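You operate a simulated robot arm through the tools that you are given. There is no shell and no other tool.

Carry out the task below with a simulated robot arm. There is one attempt and no reset: what you move stays moved.

Task
Switch the centrifuge on, set it as the card says and start it.

It is judged by the outcome, as a careful person would: the job done as asked, and still so three seconds after it is handed in. It fails if anything else is knocked over, pushed out of place, dropped, spilled or broken.

Robot
A 6-joint arm with a four-finger gripper, fixed in place. Base frame: the origin is at the foot of the arm, x ahead of it, y to its left, z up. Readings come in mm, degrees, newtons and seconds.
With the tool pointing down near the work surface it reaches from about 180 to 660 mm from the base axis. Its first joint turns from -166.0 to 166.0 degrees. Payload 3.43 kg.
The TCP is the grasp point between the finger pads, 30 mm short of the fingertips. In the tool frame z runs along the fingers and y along their closing line. The gripper opens to 120 mm. The gripper's body begins 85 mm behind the TCP.
Orientation is that of the tool frame in the base frame, as a unit quaternion [x, y, z, w]. With the fingers straight down and closing along the base's y, the tool's x points along the base's -x, its y along +y and its z along -z.

Tools
- The arm moves only by the tool send_rows. Its argument "series" is a list of rows, each a list of 7 numbers: the shift along the base's x, y, z in mm, then the turn, a rotation vector about the base's x, y, z in degrees, then the opening, from 0 (shut) to 1 (fully open). In form: [[dx, dy, dz, rx, ry, rz, jaw], ...]. A call has 1 to 20 rows; each row is the pose to reach, as a shift and turn from the pose commanded when the call began. Each row takes 0.2 s and may step no farther than 50 mm and 8.6 degrees from the row before; otherwise, or with a gripper value out of range, the whole call is refused. Where a pose cannot be reached the arm comes as near as it can. A force on the tool above 40 N (or 10 N above the force at the start of the call, whichever is more), or a blocked arm, ends the call early, and 0.2 s more pass. The fingers move at their own pace and stop on an object; they squeeze with about 25 N. The grip force told is the motor's: it shows also when the fingers shut on nothing. Time passes only in rows, and 0.2 s behind the last, so rows that repeat a pose let the fingers close. The reply holds the time, the measured pose of the TCP, the force on the tool along the base axes, the opening and the grip force, in the units named above and with some noise, with the torque about the TCP (base axes, N m) and any sound that the robot's microphone picked up.
- Cameras (640 x 400 px; columns grow to the right, rows downward): "scene" is fixed at [49.1, -650.8, 1583.5]; the picture's right is [0.29, -0.96, 0.00], its down [-0.84, -0.25, -0.47] and it looks along [0.45, 0.14, -0.88] (base axes); focal length 360 px, centre (320, 200). "wrist" rides on the gripper at [71, -17, -121] in the tool frame; the picture's right is [0.23, 0.97, 0.00], its down [-0.81, 0.19, -0.55] and it looks along [-0.54, 0.13, 0.83] (tool axes); focal length 275 px, centre (320, 200). There is no depth. A picture from a camera that has moved, and an enlarged one, comes with that camera's place and axes in the base frame and with its lens.
- grab_frame(camera): a new picture of that camera. The clock stands still meanwhile.
- move_column(by): slides the trunk up (or, below 0, down) by that many mm; the arm rides with it, the base frame stays. It gives what a move gives, with no picture.
- close_up(camera, box): a new picture of the part [left, top, right, bottom] of that camera's present view, enlarged. The clock stands still meanwhile.
- sign_off(): hands the job in; it is judged then, once.

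Places have to be worked out from the pictures, the camera data and where the tool is seen. Open the gripper and draw the arm clear of the work before you hand the job in, unless the task says otherwise.

The tools are called after "Request:" by a JSON object that holds its "fn" and its "kwargs". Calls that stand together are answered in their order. send_rows: Moves the arm, as the interface text tells. Its arguments: {"type":"object","properties":{"series":{"type":"array"}},"required":["series"]} The other tools are called the same way: move_column (by) slides the trunk up or down; grab_frame (camera) takes a picture; close_up (camera, box) takes an enlarged picture of a part of a camera's view; sign_off () hands the job in.

At the start:

```text
time: 0.0
ee_pos: [333.2, -374.3, 1169.0]
orientation: [0.001, 1.0, 0.001, 0.0]
contact_force: [0.3, 0.8, -0.2]
torque: [-0.01, 0.02, -0.01]
width: 120.1
gripper_force: 0.1
trunk travel left (down, up): [-225.0, 215.0]
```

scene: 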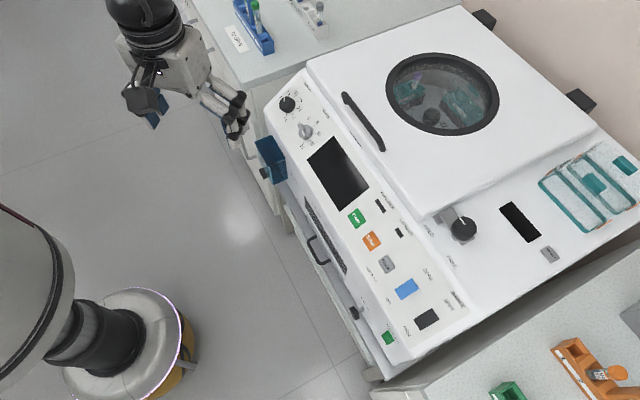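
wrist: 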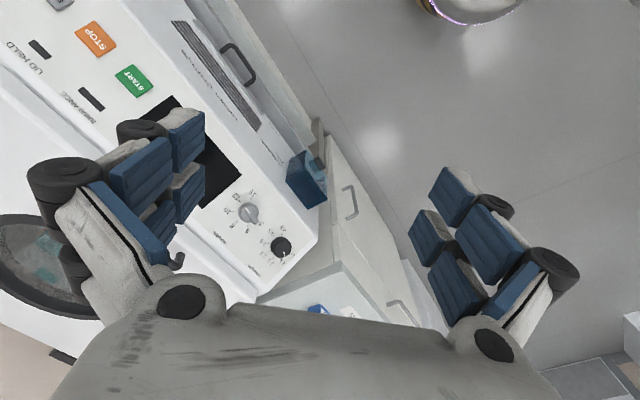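

The scene shows a large centrifuge with knobs, buttons and a panel; I need to read the labels and find the card. I'll take enlarged pictures of several regions.

Request:
{"fn": "close_up", "kwargs": {"camera": "scene", "box": [250, 70, 410, 170]}}

Request:
{"fn": "close_up", "kwargs": {"camera": "scene", "box": [330, 170, 490, 270]}}

Request:
{"fn": "close_up", "kwargs": {"camera": "scene", "box": [340, 250, 500, 350]}}

Request:
{"fn": "close_up", "kwargs": {"camera": "scene", "box": [200, 0, 360, 100]}}

Request:
{"fn": "close_up", "kwargs": {"camera": "scene", "box": [420, 180, 580, 280]}}

Request:
{"fn": "close_up", "kwargs": {"camera": "wrist", "box": [180, 170, 340, 270]}}

Request:
{"fn": "close_up", "kwargs": {"camera": "wrist", "box": [0, 0, 200, 125]}}

```text
4.00 times, centred on (330, 120) of scene
camera zoom: at [49.1, -650.8, 1583.5], right [0.29, -0.96, 0.0], down [-0.84, -0.25, -0.47], along [0.45, 0.14, -0.88], focal length 1439 px, centre (280, 520)
```

zoom: 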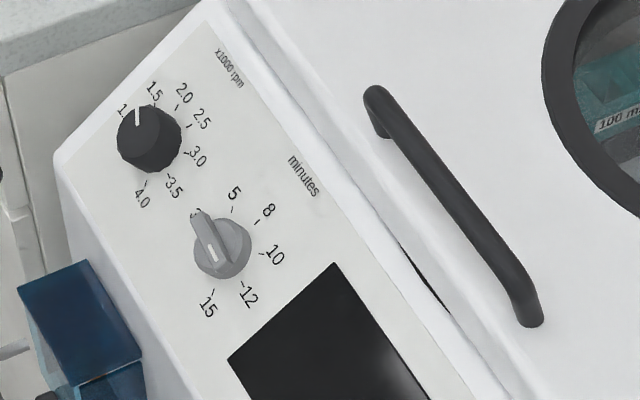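

```text
4.00 times, centred on (410, 220) of scene
camera zoom: at [49.1, -650.8, 1583.5], right [0.29, -0.96, 0.0], down [-0.84, -0.25, -0.47], along [0.45, 0.14, -0.88], focal length 1439 px, centre (-40, 120)
```

zoom: 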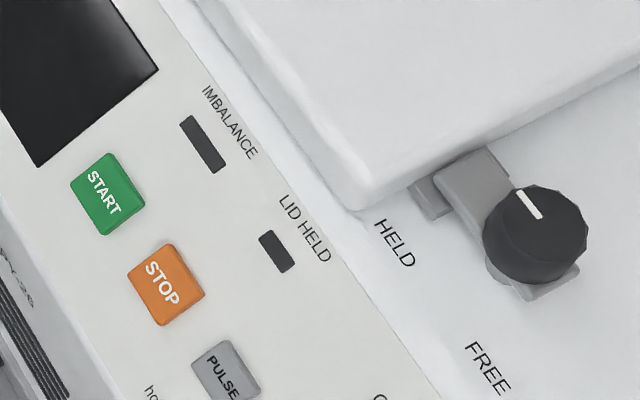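

```text
4.00 times, centred on (420, 300) of scene
camera zoom: at [49.1, -650.8, 1583.5], right [0.29, -0.96, 0.0], down [-0.84, -0.25, -0.47], along [0.45, 0.14, -0.88], focal length 1439 px, centre (-80, -200)
```

zoom: 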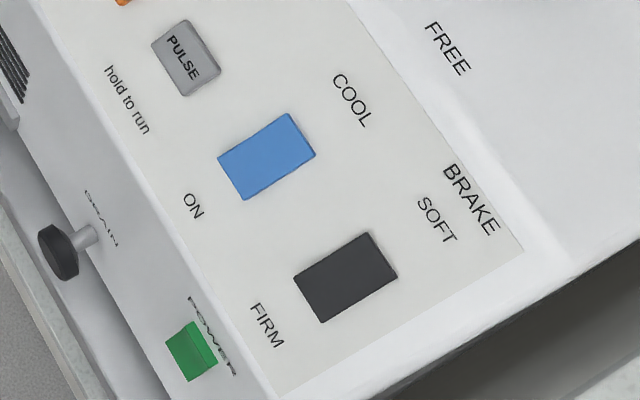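

```text
4.00 times, centred on (280, 50) of scene
camera zoom: at [49.1, -650.8, 1583.5], right [0.29, -0.96, 0.0], down [-0.84, -0.25, -0.47], along [0.45, 0.14, -0.88], focal length 1439 px, centre (480, 800)
```

zoom: 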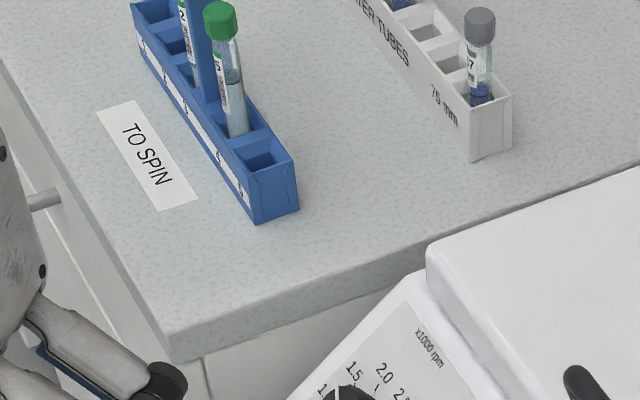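

```text
4.00 times, centred on (500, 230) of scene
camera zoom: at [49.1, -650.8, 1583.5], right [0.29, -0.96, 0.0], down [-0.84, -0.25, -0.47], along [0.45, 0.14, -0.88], focal length 1439 px, centre (-400, 80)
```

zoom: 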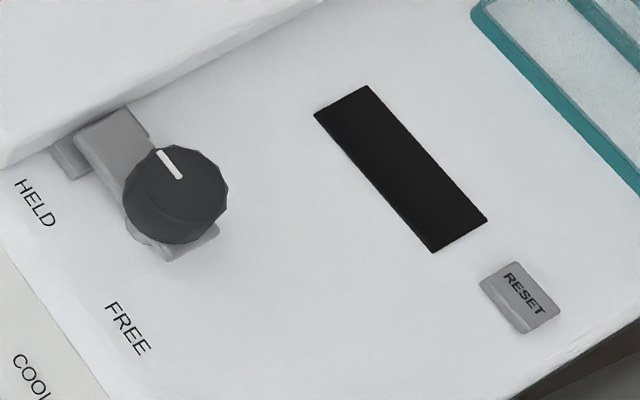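

```text
4.00 times, centred on (260, 220) of wrist
camera zoom: at [263.2, -390.8, 1289.7], right [-0.23, 0.97, 0.0], down [0.81, 0.19, 0.55], along [0.54, 0.13, -0.83], focal length 1101 px, centre (560, 120)
```

zoom: 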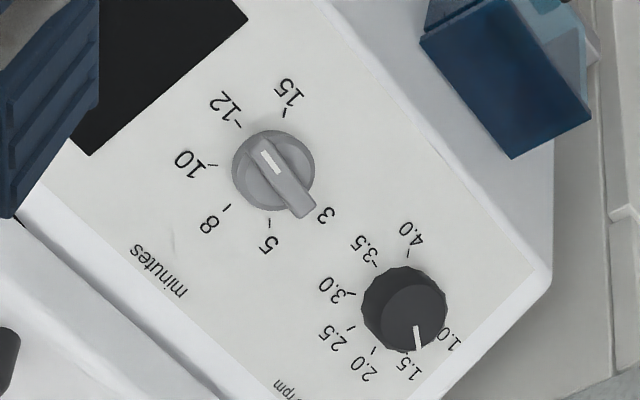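

```text
3.20 times, centred on (100, 62) of wrist
camera zoom: at [263.2, -390.8, 1289.7], right [-0.23, 0.97, 0.0], down [0.81, 0.19, 0.55], along [0.54, 0.13, -0.83], focal length 881 px, centre (1024, 640)
```

zoom: 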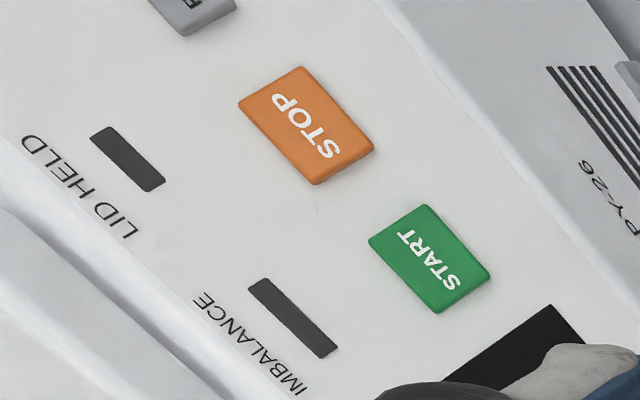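

The layout is clear: POWER (green, front), speed knob (×1000 rpm), minutes knob, START/STOP/PULSE, COOL and BRAKE rockers, lid latch HELD/FREE. I haven't found the card yet, so I'll search the rest of the view.

Request:
{"fn": "close_up", "kwargs": {"camera": "scene", "box": [380, 40, 540, 140]}}

Request:
{"fn": "close_up", "kwargs": {"camera": "scene", "box": [500, 130, 640, 218]}}

Request:
{"fn": "close_up", "kwargs": {"camera": "scene", "box": [480, 300, 640, 400]}}

Request:
{"fn": "close_up", "kwargs": {"camera": "scene", "box": [220, 110, 380, 210]}}

Request:
{"fn": "close_up", "kwargs": {"camera": "scene", "box": [270, 180, 430, 280]}}

Request:
{"fn": "close_up", "kwargs": {"camera": "scene", "box": [90, 40, 250, 140]}}

Request:
{"fn": "close_up", "kwargs": {"camera": "wrist", "box": [260, 110, 420, 210]}}

Request:
{"fn": "close_up", "kwargs": {"camera": "scene", "box": [200, 0, 400, 125]}}

```text
4.00 times, centred on (460, 90) of scene
camera zoom: at [49.1, -650.8, 1583.5], right [0.29, -0.96, 0.0], down [-0.84, -0.25, -0.47], along [0.45, 0.14, -0.88], focal length 1439 px, centre (-240, 640)
```

zoom: 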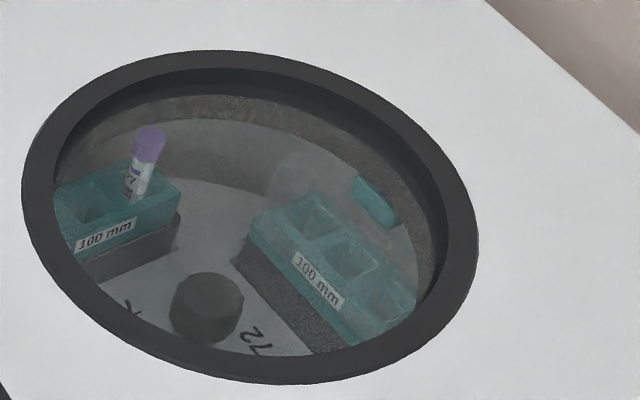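

```text
4.55 times, centred on (570, 174) of scene
camera zoom: at [49.1, -650.8, 1583.5], right [0.29, -0.96, 0.0], down [-0.84, -0.25, -0.47], along [0.45, 0.14, -0.88], focal length 1636 px, centre (-816, 318)
```

zoom: 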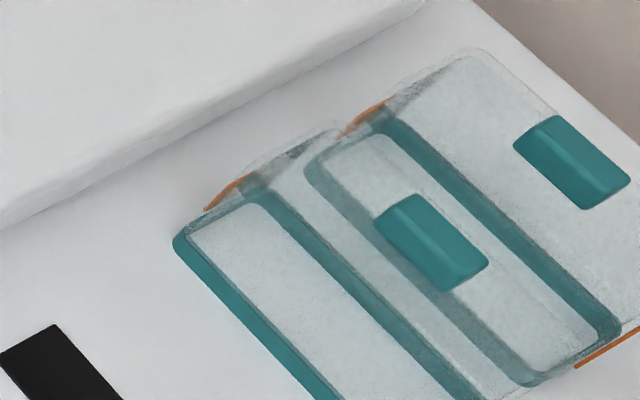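

```text
4.00 times, centred on (560, 350) of scene
camera zoom: at [49.1, -650.8, 1583.5], right [0.29, -0.96, 0.0], down [-0.84, -0.25, -0.47], along [0.45, 0.14, -0.88], focal length 1439 px, centre (-640, -400)
```

zoom: 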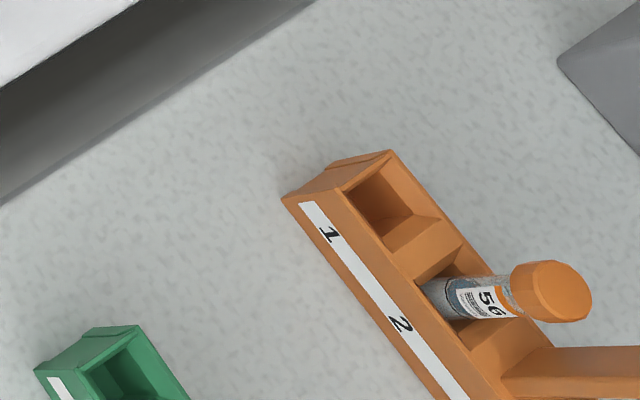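

```text
4.00 times, centred on (300, 160) of scene
camera zoom: at [49.1, -650.8, 1583.5], right [0.29, -0.96, 0.0], down [-0.84, -0.25, -0.47], along [0.45, 0.14, -0.88], focal length 1439 px, centre (400, 360)
```

zoom: 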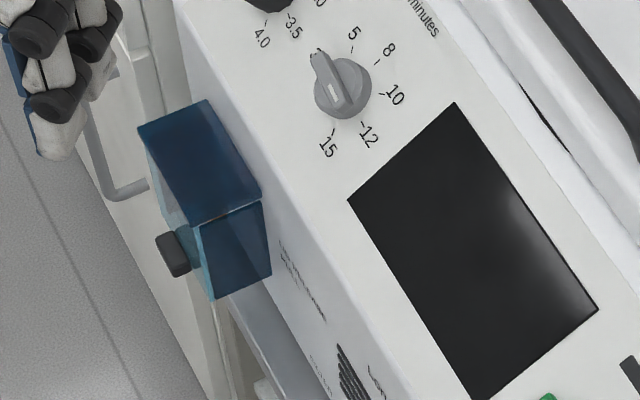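

```text
4.00 times, centred on (350, 230) of scene
camera zoom: at [49.1, -650.8, 1583.5], right [0.29, -0.96, 0.0], down [-0.84, -0.25, -0.47], along [0.45, 0.14, -0.88], focal length 1439 px, centre (200, 80)
```

zoom: 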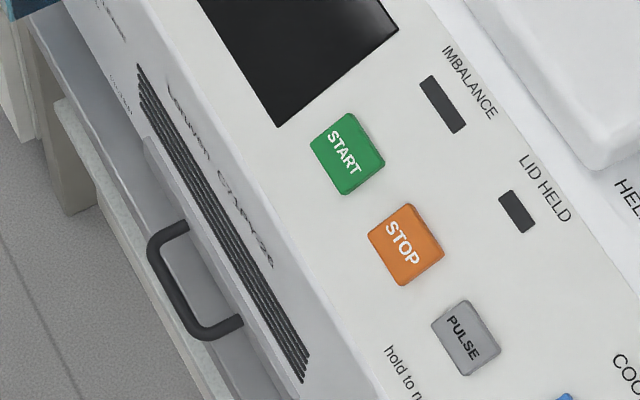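

```text
4.00 times, centred on (170, 90) of scene
camera zoom: at [49.1, -650.8, 1583.5], right [0.29, -0.96, 0.0], down [-0.84, -0.25, -0.47], along [0.45, 0.14, -0.88], focal length 1439 px, centre (920, 640)
```

zoom: 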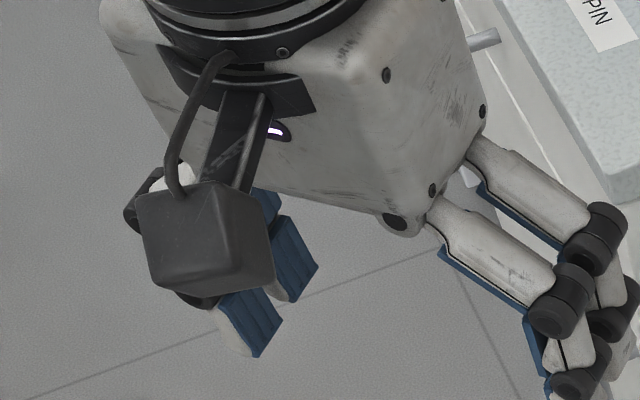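

```text
4.00 times, centred on (340, 160) of wrist
camera zoom: at [263.2, -390.8, 1289.7], right [-0.23, 0.97, 0.0], down [0.81, 0.19, 0.55], along [0.54, 0.13, -0.83], focal length 1101 px, centre (240, 360)
```

zoom: 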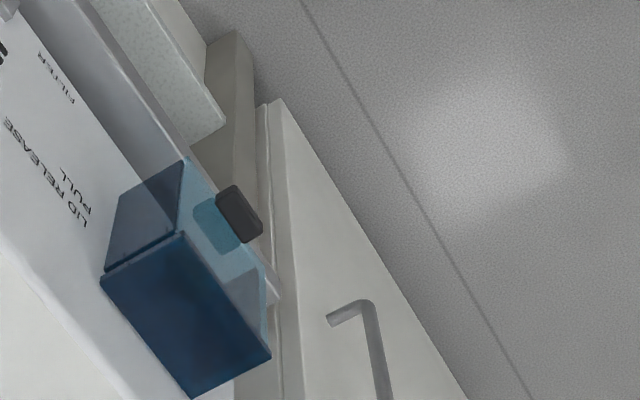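

```text
3.20 times, centred on (300, 62) of scene
camera zoom: at [49.1, -650.8, 1583.5], right [0.29, -0.96, 0.0], down [-0.84, -0.25, -0.47], along [0.45, 0.14, -0.88], focal length 1152 px, centre (384, 640)
```

zoom: 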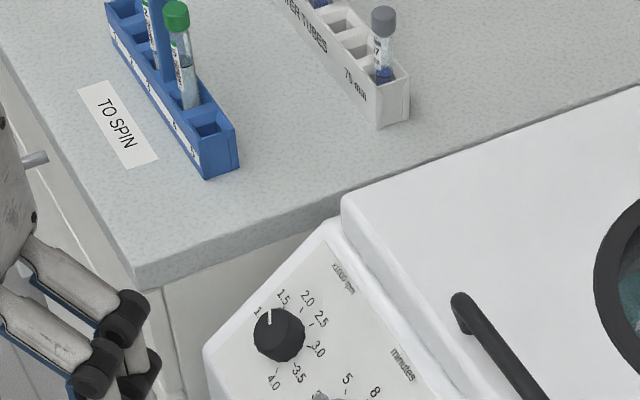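

The blue box is a guard over LID RELEASE, and no card shows in these views. Triangulating, START is at about (397,-631,868), the minutes knob at (586,-451,876) and the speed knob at (663,-378,874). I'll tilt the wrist camera up in free space to search for the card.

Request:
{"fn": "send_rows", "kwargs": {"series": [[0, 0, 20, 0, -8, 0, 1], [0, 0, 40, 0, -16, 0, 1], [0, 0, 60, 0, -24, 0, 1], [0, 0, 60, 0, -32, 0, 1]]}}

Request:
{"fn": "close_up", "kwargs": {"camera": "scene", "box": [540, 260, 640, 322]}}

```text
time: 1.0
ee_pos: [335.8, -373.9, 1228.5]
orientation: [0.001, 0.961, 0.0, 0.276]
contact_force: [0.1, 0.3, -0.5]
torque: [0.03, 0.01, -0.01]
width: 120.1
gripper_force: 0.0
trunk travel left (down, up): [-225.0, 215.0]
```

```text
6.40 times, centred on (590, 291) of scene
camera zoom: at [49.1, -650.8, 1583.5], right [0.29, -0.96, 0.0], down [-0.84, -0.25, -0.47], along [0.45, 0.14, -0.88], focal length 2303 px, centre (-1408, -382)
```

zoom: 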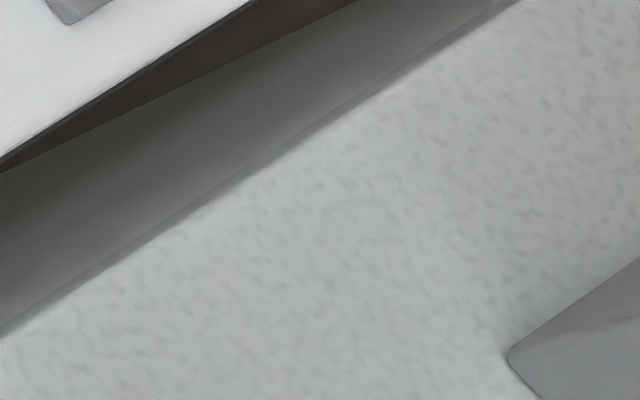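

The tilt worked cleanly; now I look through the wrist camera toward the left bench.

Request:
{"fn": "grab_frame", "kwargs": {"camera": "wrist"}}

```text
taken
camera wrist: at [211.1, -390.7, 1294.0], right [-0.19, 0.97, -0.12], down [0.39, 0.19, 0.9], along [0.9, 0.13, -0.42], focal length 275 px, centre (320, 200)
```

wrist: 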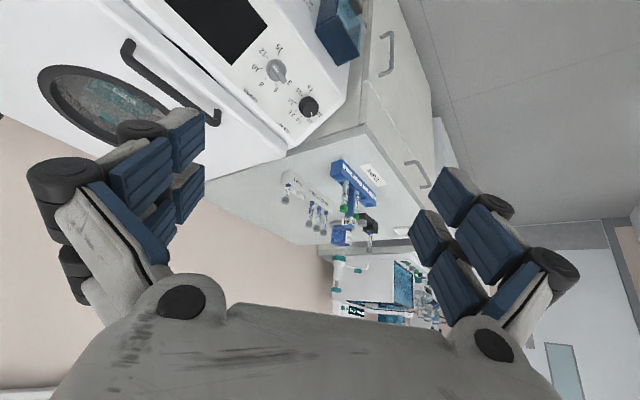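

The view is upside-down and shows the left bench with racks and more equipment beyond. I'll zoom in for a card.

Request:
{"fn": "close_up", "kwargs": {"camera": "wrist", "box": [270, 140, 430, 240]}}

Request:
{"fn": "close_up", "kwargs": {"camera": "wrist", "box": [310, 220, 450, 308]}}

```text
4.00 times, centred on (350, 190) of wrist
camera zoom: at [211.1, -390.7, 1294.0], right [-0.19, 0.97, -0.12], down [0.39, 0.19, 0.9], along [0.9, 0.13, -0.42], focal length 1101 px, centre (200, 240)
```

zoom: 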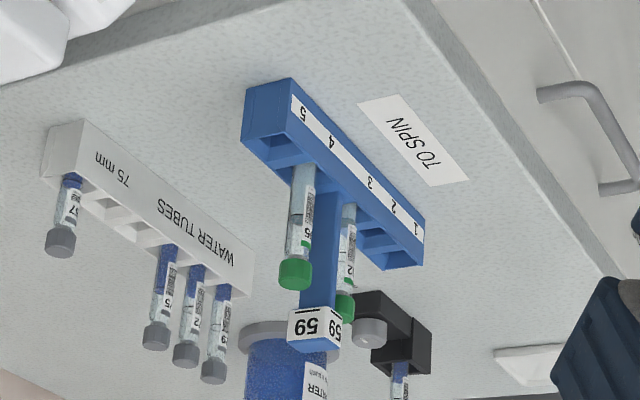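

```text
4.55 times, centred on (380, 264) of wrist
camera zoom: at [211.1, -390.7, 1294.0], right [-0.19, 0.97, -0.12], down [0.39, 0.19, 0.9], along [0.9, 0.13, -0.42], focal length 1251 px, centre (47, -91)
```

zoom: 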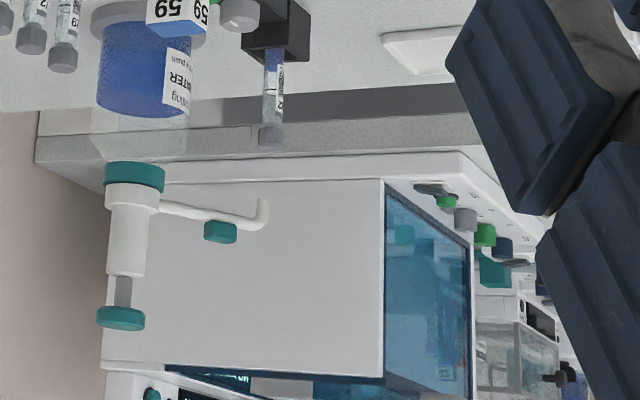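

There's a white flat thing on the left bench, partly hidden. I'll turn the camera left to see more of that bench.

Request:
{"fn": "send_rows", "kwargs": {"series": [[0, 0, 0, 0, 0, 8, 1], [0, 0, 0, 0, 0, 16, 1], [0, 0, 0, 0, 0, 24, 1], [0, 0, 0, 0, 0, 32, 1], [0, 0, 0, 0, 0, 40, 1]]}}

Request:
{"fn": "grab_frame", "kwargs": {"camera": "wrist"}}

```text
time: 2.2
ee_pos: [335.2, -374.1, 1228.0]
orientation: [-0.329, 0.903, 0.094, 0.259]
contact_force: [0.8, -0.3, 0.3]
torque: [-0.01, -0.01, 0.03]
width: 119.8
gripper_force: 0.0
trunk travel left (down, up): [-225.0, 215.0]
```

```text
taken
camera wrist: at [250.5, -467.1, 1292.9], right [-0.78, 0.62, -0.12], down [0.18, 0.4, 0.9], along [0.61, 0.68, -0.42], focal length 275 px, centre (320, 200)
```

wrist: 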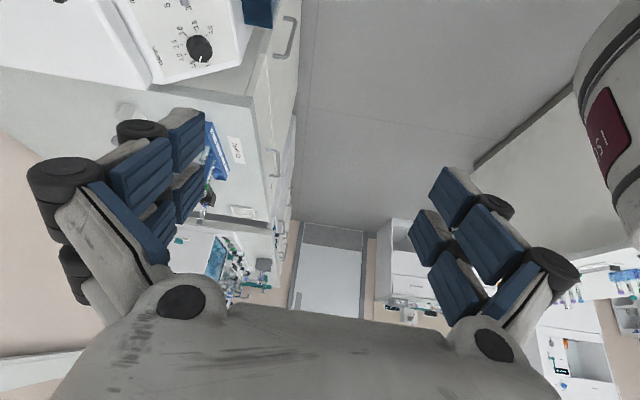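

Request:
{"fn": "close_up", "kwargs": {"camera": "wrist", "box": [190, 170, 350, 270]}}

Request:
{"fn": "close_up", "kwargs": {"camera": "wrist", "box": [360, 200, 520, 300]}}

Request:
{"fn": "close_up", "kwargs": {"camera": "wrist", "box": [520, 240, 640, 400]}}

```text
4.00 times, centred on (270, 220) of wrist
camera zoom: at [250.5, -467.1, 1292.9], right [-0.78, 0.62, -0.12], down [0.18, 0.4, 0.9], along [0.61, 0.68, -0.42], focal length 1101 px, centre (520, 120)
```

zoom: 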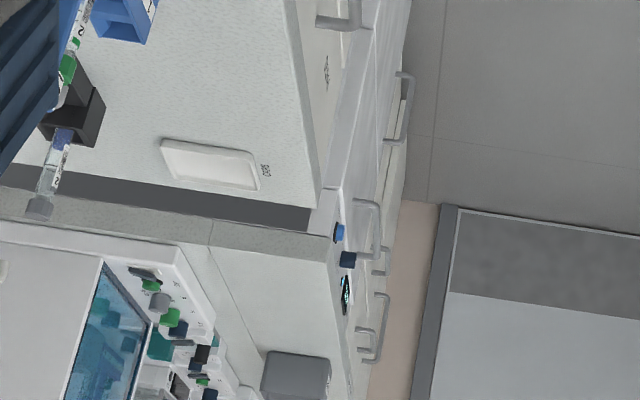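

```text
4.00 times, centred on (440, 250) of wrist
camera zoom: at [250.5, -467.1, 1292.9], right [-0.78, 0.62, -0.12], down [0.18, 0.4, 0.9], along [0.61, 0.68, -0.42], focal length 1101 px, centre (-160, 0)
```

zoom: 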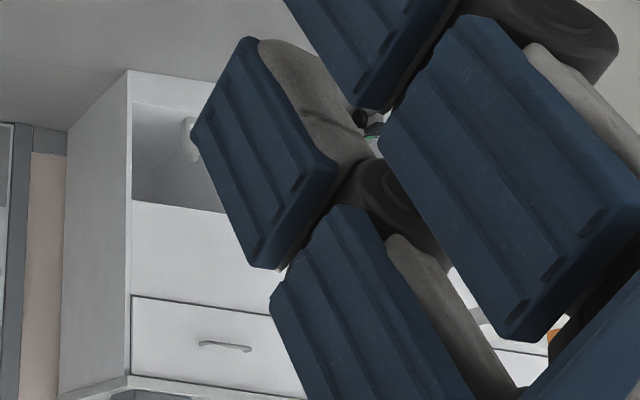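

```text
2.50 times, centred on (580, 320) of wrist
camera zoom: at [250.5, -467.1, 1292.9], right [-0.78, 0.62, -0.12], down [0.18, 0.4, 0.9], along [0.61, 0.68, -0.42], focal length 688 px, centre (-330, -100)
```

zoom: 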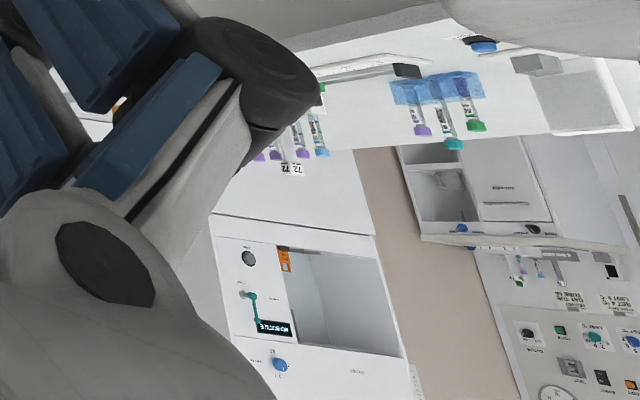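

The left bench only has racks and a caps tray, no card. I'll now turn the camera right toward the wall behind the machine and the right bench.

Request:
{"fn": "send_rows", "kwargs": {"series": [[0, 0, 0, 0, 0, -8, 1], [0, 0, 0, 0, 0, -16, 1], [0, 0, 0, 0, 0, -24, 1], [0, 0, 0, 0, 0, -32, 1], [0, 0, 0, 0, 0, -40, 1], [0, 0, 0, 0, 0, -48, 1], [0, 0, 0, 0, 0, -56, 1], [0, 0, 0, 0, 0, -64, 1], [0, 0, 0, 0, 0, -72, 1], [0, 0, 0, 0, 0, -80, 1], [0, 0, 0, 0, 0, -88, 1]]}}

Request:
{"fn": "grab_frame", "kwargs": {"camera": "wrist"}}

```text
time: 4.6
ee_pos: [333.9, -374.3, 1227.6]
orientation: [0.391, 0.878, -0.113, 0.251]
contact_force: [0.1, 0.4, -0.9]
torque: [-0.04, -0.01, 0.0]
width: 120.0
gripper_force: 0.1
trunk travel left (down, up): [-225.0, 215.0]
```

```text
taken
camera wrist: at [239.1, -293.0, 1293.2], right [0.59, 0.8, -0.12], down [0.41, -0.16, 0.9], along [0.69, -0.58, -0.42], focal length 275 px, centre (320, 200)
```

wrist: 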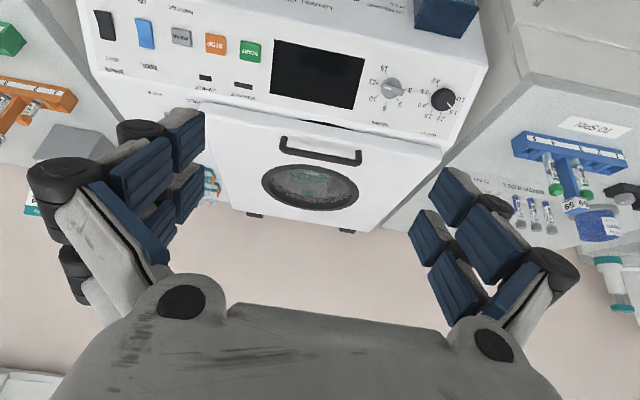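

There's a white/teal item near the left edge of the picture (right bench / wall) that may be the card. I'll turn further right.

Request:
{"fn": "send_rows", "kwargs": {"series": [[0, 0, 0, 0, 0, -8, 1], [0, 0, 0, 0, 0, -16, 1], [0, 0, 0, 0, 0, -24, 1], [0, 0, 0, 0, 0, -32, 1], [0, 0, 0, 0, 0, -40, 1]]}}

Request:
{"fn": "grab_frame", "kwargs": {"camera": "wrist"}}

```text
time: 5.8
ee_pos: [334.0, -374.2, 1228.4]
orientation: [0.669, 0.69, -0.192, 0.198]
contact_force: [-0.3, 0.3, 0.1]
torque: [-0.01, 0.03, 0.0]
width: 120.0
gripper_force: 0.1
trunk travel left (down, up): [-225.0, 215.0]
```

```text
taken
camera wrist: at [314.0, -250.2, 1293.5], right [0.97, 0.23, -0.12], down [0.2, -0.39, 0.9], along [0.16, -0.89, -0.42], focal length 275 px, centre (320, 200)
```

wrist: 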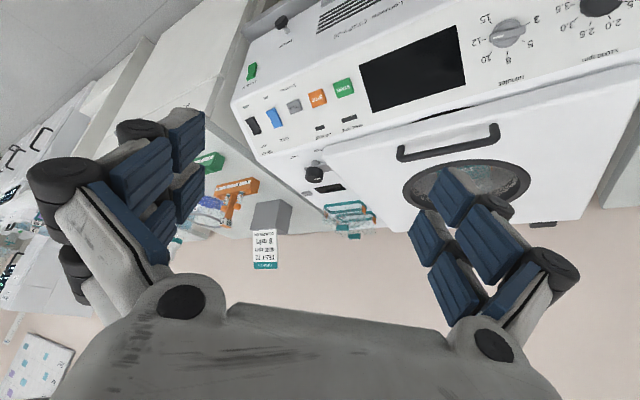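

A card with text is now visible at about (265,250), upside-down. I'll enlarge it and the area around it.

Request:
{"fn": "close_up", "kwargs": {"camera": "wrist", "box": [241, 222, 293, 276]}}

Request:
{"fn": "close_up", "kwargs": {"camera": "wrist", "box": [190, 150, 350, 270]}}

Request:
{"fn": "close_up", "kwargs": {"camera": "wrist", "box": [0, 330, 80, 400]}}

Request:
{"fn": "close_up", "kwargs": {"camera": "wrist", "box": [230, 0, 390, 100]}}

```text
7.41 times, centred on (267, 249) of wrist
camera zoom: at [314.0, -250.2, 1293.5], right [0.97, 0.23, -0.12], down [0.2, -0.39, 0.9], along [0.16, -0.89, -0.42], focal length 2039 px, centre (713, -163)
```

zoom: 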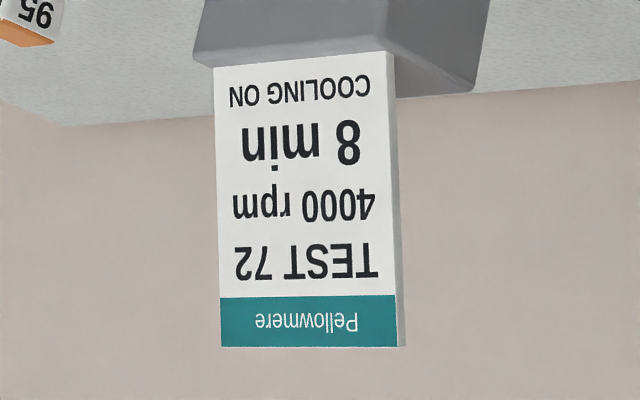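

```text
3.33 times, centred on (270, 210) of wrist
camera zoom: at [314.0, -250.2, 1293.5], right [0.97, 0.23, -0.12], down [0.2, -0.39, 0.9], along [0.16, -0.89, -0.42], focal length 918 px, centre (487, 167)
```

zoom: 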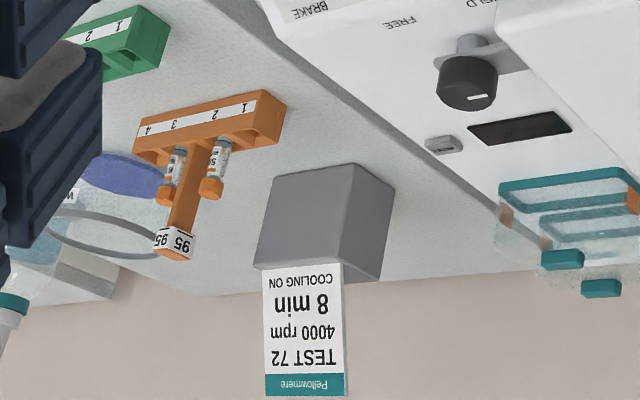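

```text
5.71 times, centred on (40, 365) of wrist
camera zoom: at [314.0, -250.2, 1293.5], right [0.97, 0.23, -0.12], down [0.2, -0.39, 0.9], along [0.16, -0.89, -0.42], focal length 1573 px, centre (1920, -743)
```

zoom: 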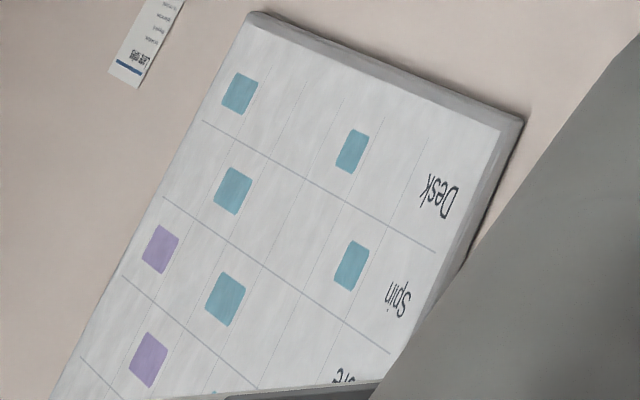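

```text
4.00 times, centred on (310, 50) of wrist
camera zoom: at [314.0, -250.2, 1293.5], right [0.97, 0.23, -0.12], down [0.2, -0.39, 0.9], along [0.16, -0.89, -0.42], focal length 1101 px, centre (360, 800)
```

zoom: 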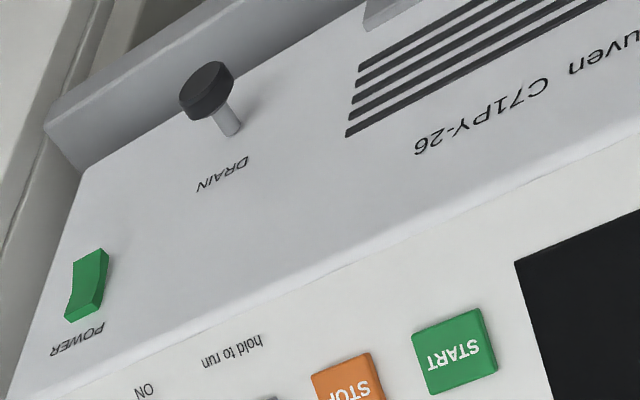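

The card reads: TEST 72, 4000 rpm, 8 min, COOLING ON. I'll check the arm configuration in the scene view and take a closer look at the latch and POWER from here before moving in.

Request:
{"fn": "grab_frame", "kwargs": {"camera": "scene"}}

Request:
{"fn": "close_up", "kwargs": {"camera": "wrist", "box": [225, 50, 305, 100]}}

Request:
{"fn": "close_up", "kwargs": {"camera": "wrist", "box": [290, 130, 370, 200]}}

Request:
{"fn": "close_up", "kwargs": {"camera": "wrist", "box": [230, 80, 310, 150]}}

Request:
{"fn": "close_up", "kwargs": {"camera": "wrist", "box": [470, 0, 640, 70]}}

```text
taken
```

scene: 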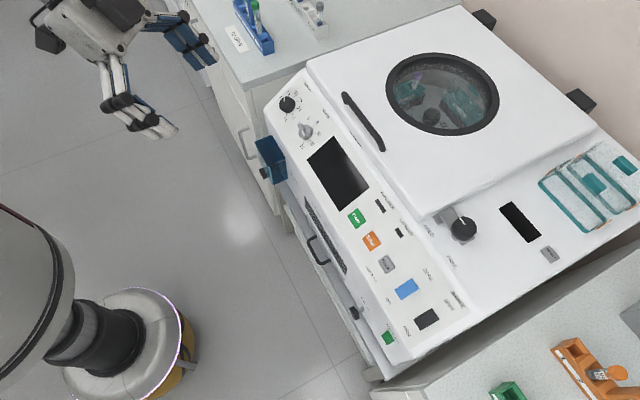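

```text
8.00 times, centred on (265, 75) of wrist
camera zoom: at [314.0, -250.2, 1293.5], right [0.97, 0.23, -0.12], down [0.2, -0.39, 0.9], along [0.16, -0.89, -0.42], focal length 2202 px, centre (760, 1200)
```

zoom: 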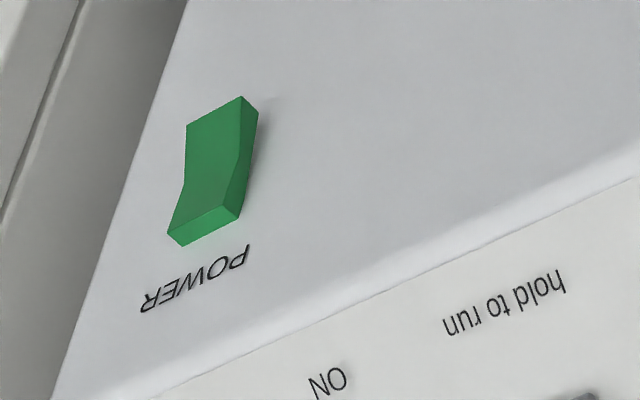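

```text
5.71 times, centred on (330, 165) of wrist
camera zoom: at [314.0, -250.2, 1293.5], right [0.97, 0.23, -0.12], down [0.2, -0.39, 0.9], along [0.16, -0.89, -0.42], focal length 1573 px, centre (263, 400)
```

zoom: 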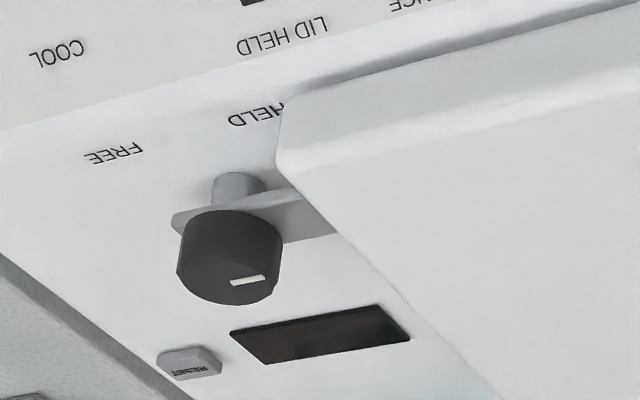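

```text
5.71 times, centred on (270, 115) of wrist
camera zoom: at [314.0, -250.2, 1293.5], right [0.97, 0.23, -0.12], down [0.2, -0.39, 0.9], along [0.16, -0.89, -0.42], focal length 1573 px, centre (606, 686)
```

zoom: 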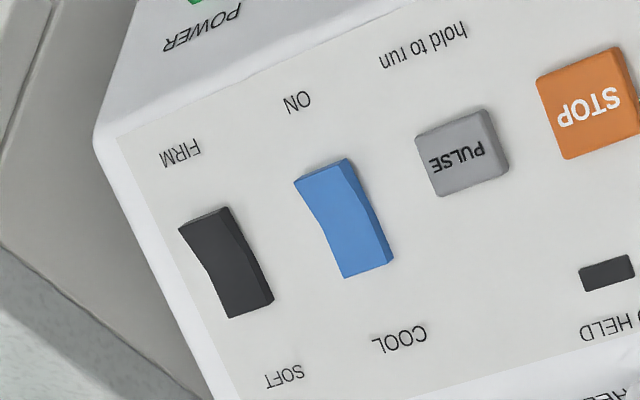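

```text
3.76 times, centred on (555, 35) of wrist
camera zoom: at [314.0, -250.2, 1293.5], right [0.97, 0.23, -0.12], down [0.2, -0.39, 0.9], along [0.16, -0.89, -0.42], focal length 1036 px, centre (-565, 821)
```

zoom: 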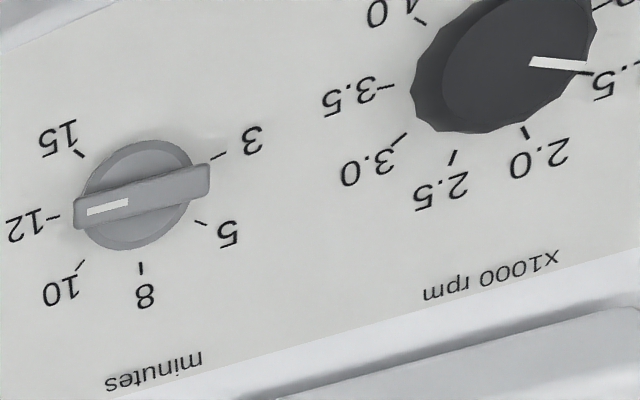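

POWER and COOL are rockers (COOL's ON end is the lower/front end), the minutes knob's white mark looks to be at 12, and the speed mark is near 1.0–1.5. I'll turn the hand to face the machine (heading −46.5°) in free space.

Request:
{"fn": "send_rows", "kwargs": {"series": [[0, 0, 0, 0, 0, 8.3, 1], [0, 0, 0, 0, 0, 16.6, 1], [0, 0, 0, 0, 0, 24.9, 1], [0, 0, 0, 0, 0, 33.2, 1], [0, 0, 0, 0, 0, 41.5, 1]]}}

```text
time: 7.0
ee_pos: [332.6, -375.7, 1227.6]
orientation: [0.381, 0.882, -0.108, 0.254]
contact_force: [0.2, 0.3, -0.4]
torque: [-0.01, 0.02, 0.02]
width: 119.9
gripper_force: 0.1
trunk travel left (down, up): [-225.0, 215.0]
```

Orientation is good. I'll move the hand toward a viewing spot in front of the POWER/COOL end of the machine, well clear of the front face.

Request:
{"fn": "send_rows", "kwargs": {"series": [[-20, -25, -25, 0, 0, 0, 1], [-40, -50, -50, 0, 0, 0, 1], [-60, -75, -75, 0, 0, 0, 1], [-80, -100, -100, 0, 0, 0, 1], [-100, -125, -125, 0, 0, 0, 1], [-120, -150, -150, 0, 0, 0, 1], [-140, -175, -175, 0, 0, 0, 1], [-160, -200, -200, 0, 0, 0, 1]]}}

Request:
{"fn": "grab_frame", "kwargs": {"camera": "wrist"}}

Request:
{"fn": "grab_frame", "kwargs": {"camera": "scene"}}

```text
time: 8.8
ee_pos: [173.2, -576.5, 1027.6]
orientation: [0.38, 0.883, -0.109, 0.253]
contact_force: [-0.5, -0.5, -0.5]
torque: [0.05, -0.01, 0.0]
width: 119.9
gripper_force: 0.2
trunk travel left (down, up): [-225.0, 215.0]
```

```text
taken
camera wrist: at [76.1, -498.4, 1093.3], right [0.57, 0.81, -0.12], down [0.41, -0.16, 0.9], along [0.71, -0.56, -0.42], focal length 275 px, centre (320, 200)
```

wrist: 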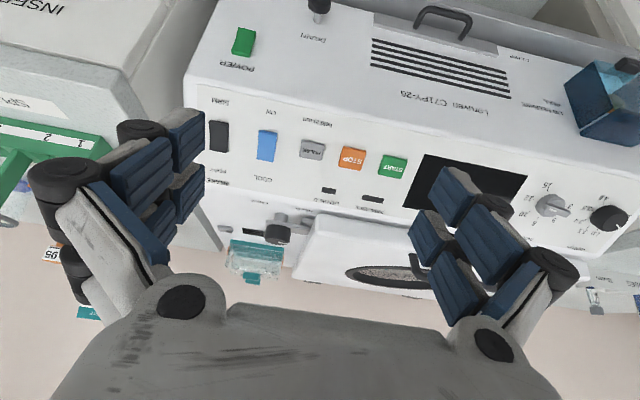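

```text
taken
```

scene: 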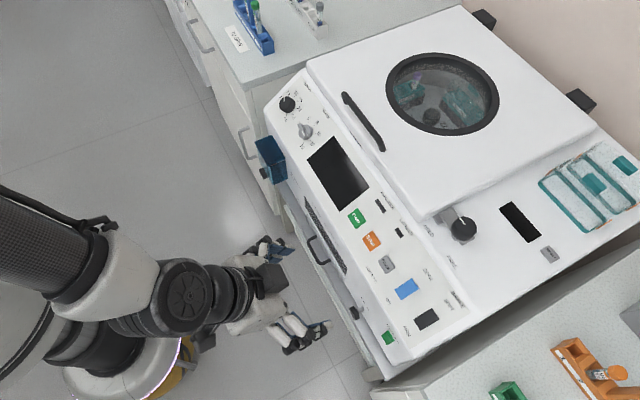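

The view is good here. I'll zoom in on POWER, the rockers, the latch and the knobs.

Request:
{"fn": "close_up", "kwargs": {"camera": "wrist", "box": [200, 10, 300, 80]}}

Request:
{"fn": "close_up", "kwargs": {"camera": "wrist", "box": [195, 90, 305, 190]}}

Request:
{"fn": "close_up", "kwargs": {"camera": "wrist", "box": [210, 190, 330, 260]}}

Request:
{"fn": "close_up", "kwargs": {"camera": "wrist", "box": [520, 170, 640, 260]}}

Request:
{"fn": "close_up", "kwargs": {"camera": "wrist", "box": [290, 120, 450, 220]}}

```text
5.71 times, centred on (250, 45) of wrist
camera zoom: at [76.1, -498.4, 1093.3], right [0.57, 0.81, -0.12], down [0.41, -0.16, 0.9], along [0.71, -0.56, -0.42], focal length 1573 px, centre (720, 1086)
```

zoom: 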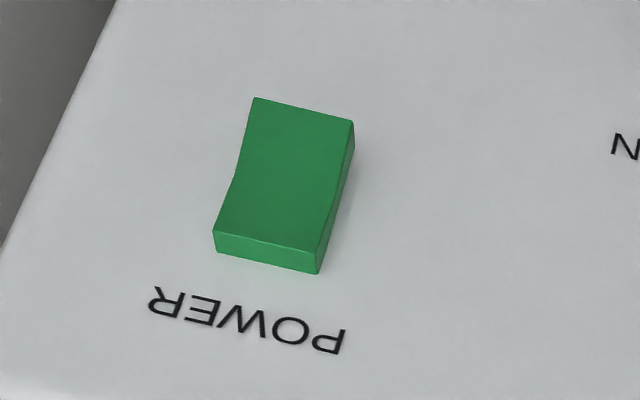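

```text
4.00 times, centred on (250, 140) of wrist
camera zoom: at [76.1, -498.4, 1093.3], right [0.57, 0.81, -0.12], down [0.41, -0.16, 0.9], along [0.71, -0.56, -0.42], focal length 1101 px, centre (600, 440)
```

zoom: 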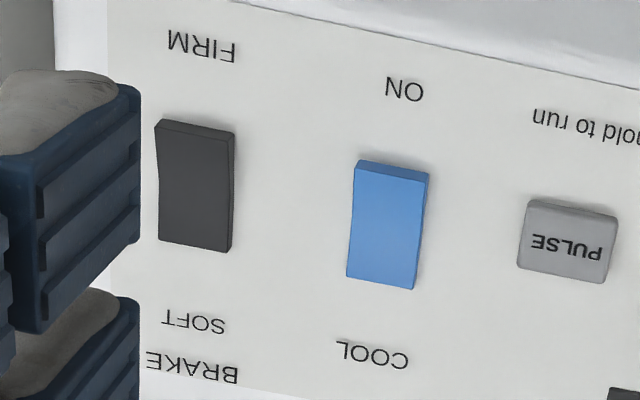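

```text
5.33 times, centred on (270, 225) of wrist
camera zoom: at [76.1, -498.4, 1093.3], right [0.57, 0.81, -0.12], down [0.41, -0.16, 0.9], along [0.71, -0.56, -0.42], focal length 1468 px, centre (587, 67)
```

zoom: 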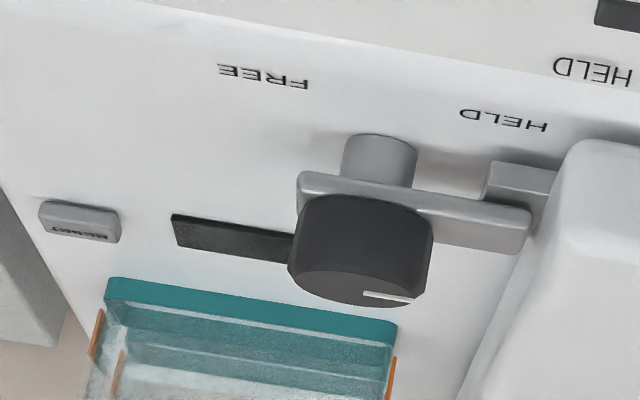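

```text
4.44 times, centred on (580, 215) of wrist
camera zoom: at [76.1, -498.4, 1093.3], right [0.57, 0.81, -0.12], down [0.41, -0.16, 0.9], along [0.71, -0.56, -0.42], focal length 1224 px, centre (-836, 133)
```

zoom: 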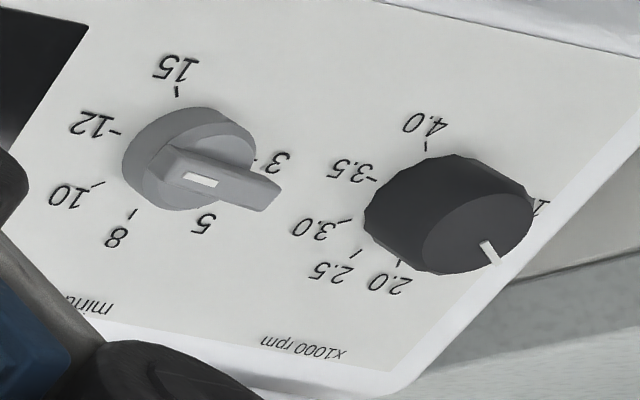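

```text
4.00 times, centred on (370, 170) of wrist
camera zoom: at [76.1, -498.4, 1093.3], right [0.57, 0.81, -0.12], down [0.41, -0.16, 0.9], along [0.71, -0.56, -0.42], focal length 1101 px, centre (120, 320)
```

zoom: 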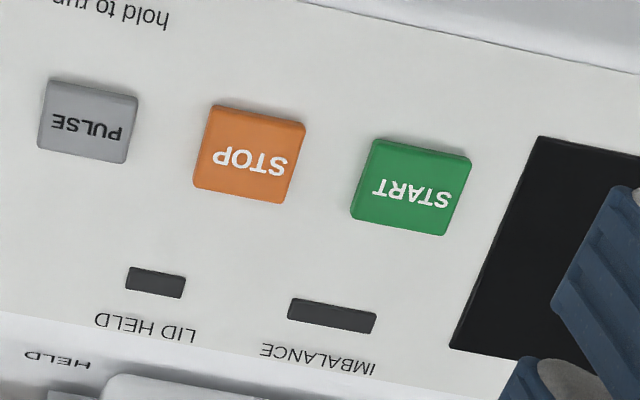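

Latch bar points toward the lid next to a keeper block; the LID HELD lamp will tell once powered. I need to judge which end of each rocker is raised, so I'll zoom in tighter.

Request:
{"fn": "close_up", "kwargs": {"camera": "wrist", "box": [226, 22, 274, 64]}}

Request:
{"fn": "close_up", "kwargs": {"camera": "wrist", "box": [248, 122, 288, 170]}}

Request:
{"fn": "close_up", "kwargs": {"camera": "wrist", "box": [200, 112, 240, 160]}}

Request:
{"fn": "close_up", "kwargs": {"camera": "scene", "box": [370, 270, 450, 350]}}

Request:
{"fn": "close_up", "kwargs": {"camera": "scene", "box": [420, 190, 500, 250]}}

```text
9.52 times, centred on (250, 43) of wrist
camera zoom: at [76.1, -498.4, 1093.3], right [0.57, 0.81, -0.12], down [0.41, -0.16, 0.9], along [0.71, -0.56, -0.42], focal length 2622 px, centre (987, 1695)
```

zoom: 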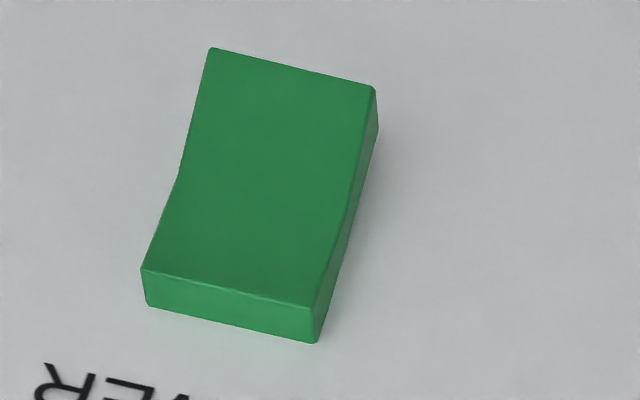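

```text
8.33 times, centred on (268, 146) of wrist
camera zoom: at [76.1, -498.4, 1093.3], right [0.57, 0.81, -0.12], down [0.41, -0.16, 0.9], along [0.71, -0.56, -0.42], focal length 2294 px, centre (753, 650)
```

zoom: 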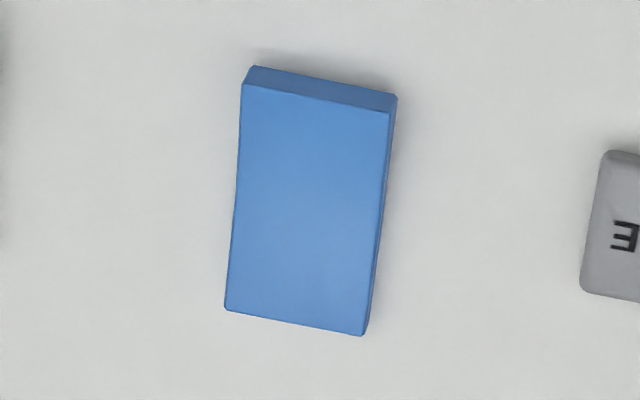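

```text
8.33 times, centred on (220, 136) of wrist
camera zoom: at [76.1, -498.4, 1093.3], right [0.57, 0.81, -0.12], down [0.41, -0.16, 0.9], along [0.71, -0.56, -0.42], focal length 2294 px, centre (1153, 733)
```

zoom: 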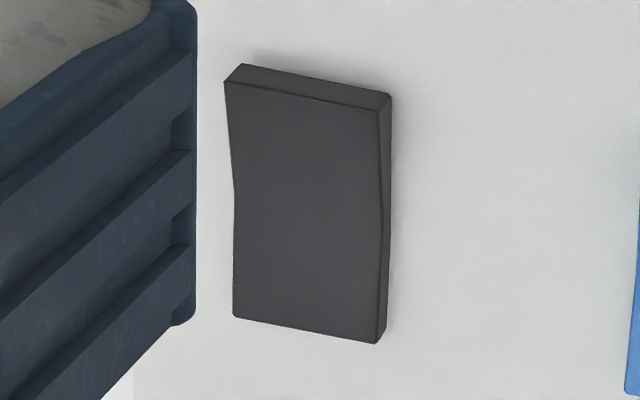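

```text
5.00 times, centred on (410, 310) of scene
camera zoom: at [49.1, -650.8, 1583.5], right [0.29, -0.96, 0.0], down [-0.84, -0.25, -0.47], along [0.45, 0.14, -0.88], focal length 1799 px, centre (-130, -350)
```

zoom: 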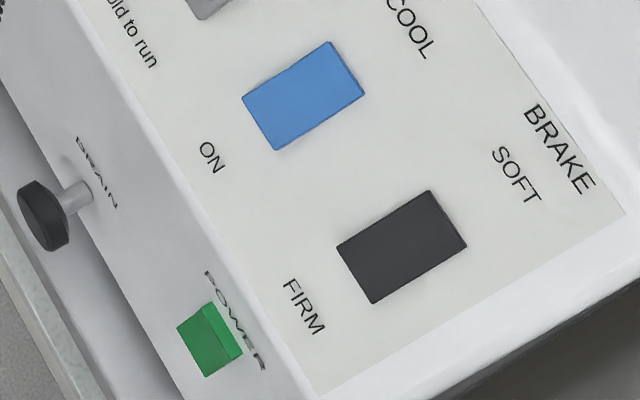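

```text
6.67 times, centred on (460, 220) of scene
camera zoom: at [49.1, -650.8, 1583.5], right [0.29, -0.96, 0.0], down [-0.84, -0.25, -0.47], along [0.45, 0.14, -0.88], focal length 2399 px, centre (-613, 67)
```

zoom: 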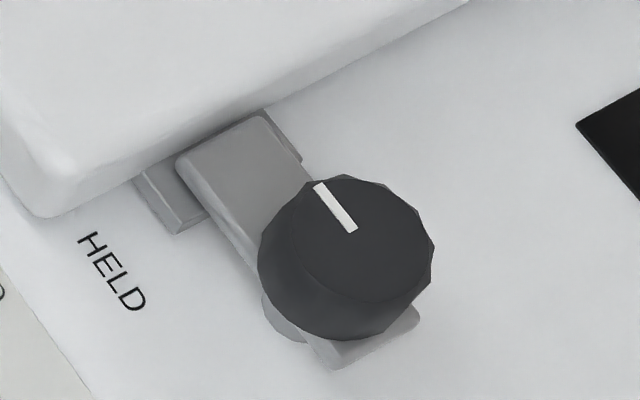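

The latch bar sits over the lid's keeper tab, so it looks HELD. The POWER rocker's tilt is unclear from above, so I'll swing to a side-on, lower viewpoint in front of it.

Request:
{"fn": "send_rows", "kwargs": {"series": [[5, 0, 0, 0, 0, -7.5, 1], [10, 5, 0, 0, 0, -15, 1], [15, 10, 0, 0, 0, -22.5, 1], [20, 15, 0, 0, 0, -30, 1], [20, 20, 0, 0, 0, -37.5, 1], [20, 20, 0, 0, 0, -45, 1]]}}

Request:
{"fn": "send_rows", "kwargs": {"series": [[0, 0, -40, -7, 0.2, 0, 1], [0, 0, -80, -14, 0.4, 0, 1], [0, 0, -120, -21, 0.6, 0, 1], [0, 0, -160, -28, 0.8, 0, 1], [0, 0, -200, -28, 0.8, 0, 1]]}}

Request:
{"fn": "grab_frame", "kwargs": {"camera": "wrist"}}

Request:
{"fn": "grab_frame", "kwargs": {"camera": "scene"}}

```text
time: 10.2
ee_pos: [184.4, -529.9, 1011.0]
orientation: [0.632, 0.748, -0.128, 0.157]
contact_force: [0.8, -0.2, -0.5]
torque: [0.01, 0.03, -0.02]
width: 119.6
gripper_force: 0.0
out of reach, approached as far as the arm can: row 4, 5, 6
trunk travel left (down, up): [-225.0, 215.0]
```

```text
time: 11.4
ee_pos: [184.1, -525.9, 811.2]
orientation: [0.574, 0.696, -0.309, 0.301]
contact_force: [-0.2, -0.6, -0.2]
torque: [0.01, -0.03, 0.01]
width: 119.9
gripper_force: 0.1
out of reach, approached as far as the arm can: row 1
trunk travel left (down, up): [-225.0, 215.0]
```

```text
taken
camera wrist: at [149.1, -391.5, 833.0], right [0.92, 0.29, -0.26], down [0.28, -0.04, 0.96], along [0.26, -0.96, -0.12], focal length 275 px, centre (320, 200)
```

wrist: 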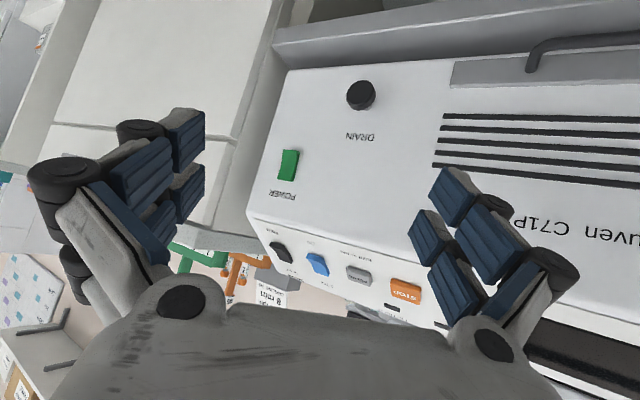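

```text
taken
```

scene: 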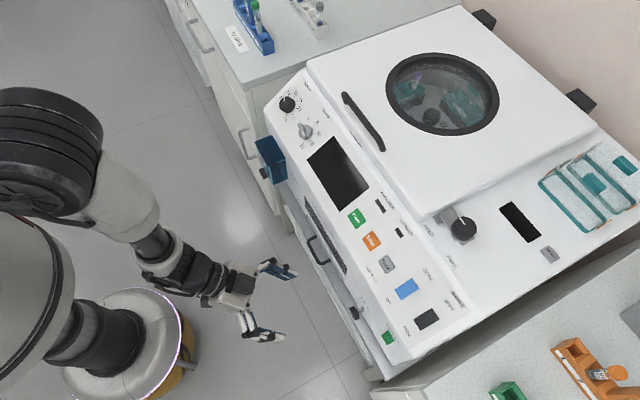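

I got a useful front/side view of POWER and the rockers. Zooming in on them now.

Request:
{"fn": "close_up", "kwargs": {"camera": "wrist", "box": [264, 140, 314, 190]}}

Request:
{"fn": "close_up", "kwargs": {"camera": "wrist", "box": [260, 225, 350, 290]}}

Request:
{"fn": "close_up", "kwargs": {"camera": "wrist", "box": [240, 60, 440, 210]}}

```text
8.00 times, centred on (289, 165) of wrist
camera zoom: at [149.1, -391.5, 833.0], right [0.92, 0.29, -0.26], down [0.28, -0.04, 0.96], along [0.26, -0.96, -0.12], focal length 2202 px, centre (568, 480)
```

zoom: 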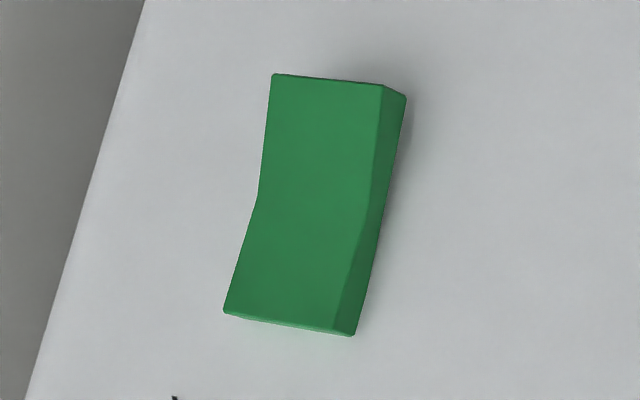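

```text
6.15 times, centred on (305, 258) of wrist
camera zoom: at [149.1, -391.5, 833.0], right [0.92, 0.29, -0.26], down [0.28, -0.04, 0.96], along [0.26, -0.96, -0.12], focal length 1694 px, centre (412, -154)
```

zoom: 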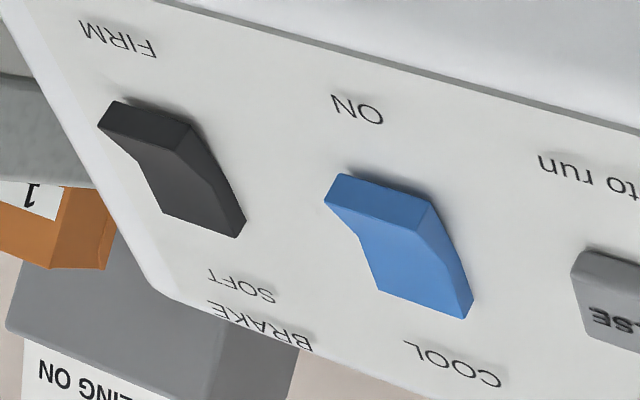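

```text
2.67 times, centred on (340, 135) of wrist
camera zoom: at [149.1, -391.5, 833.0], right [0.92, 0.29, -0.26], down [0.28, -0.04, 0.96], along [0.26, -0.96, -0.12], focal length 734 px, centre (267, 373)
```

zoom: 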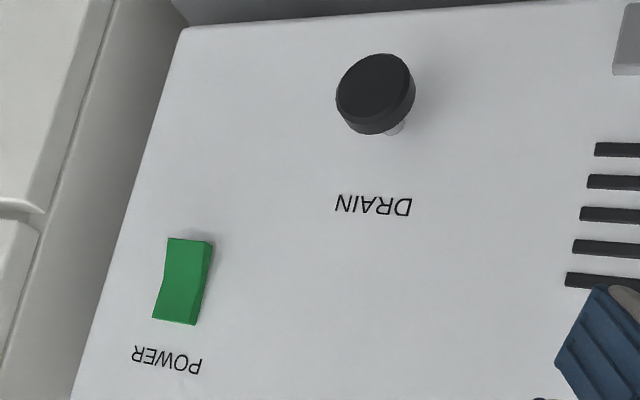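

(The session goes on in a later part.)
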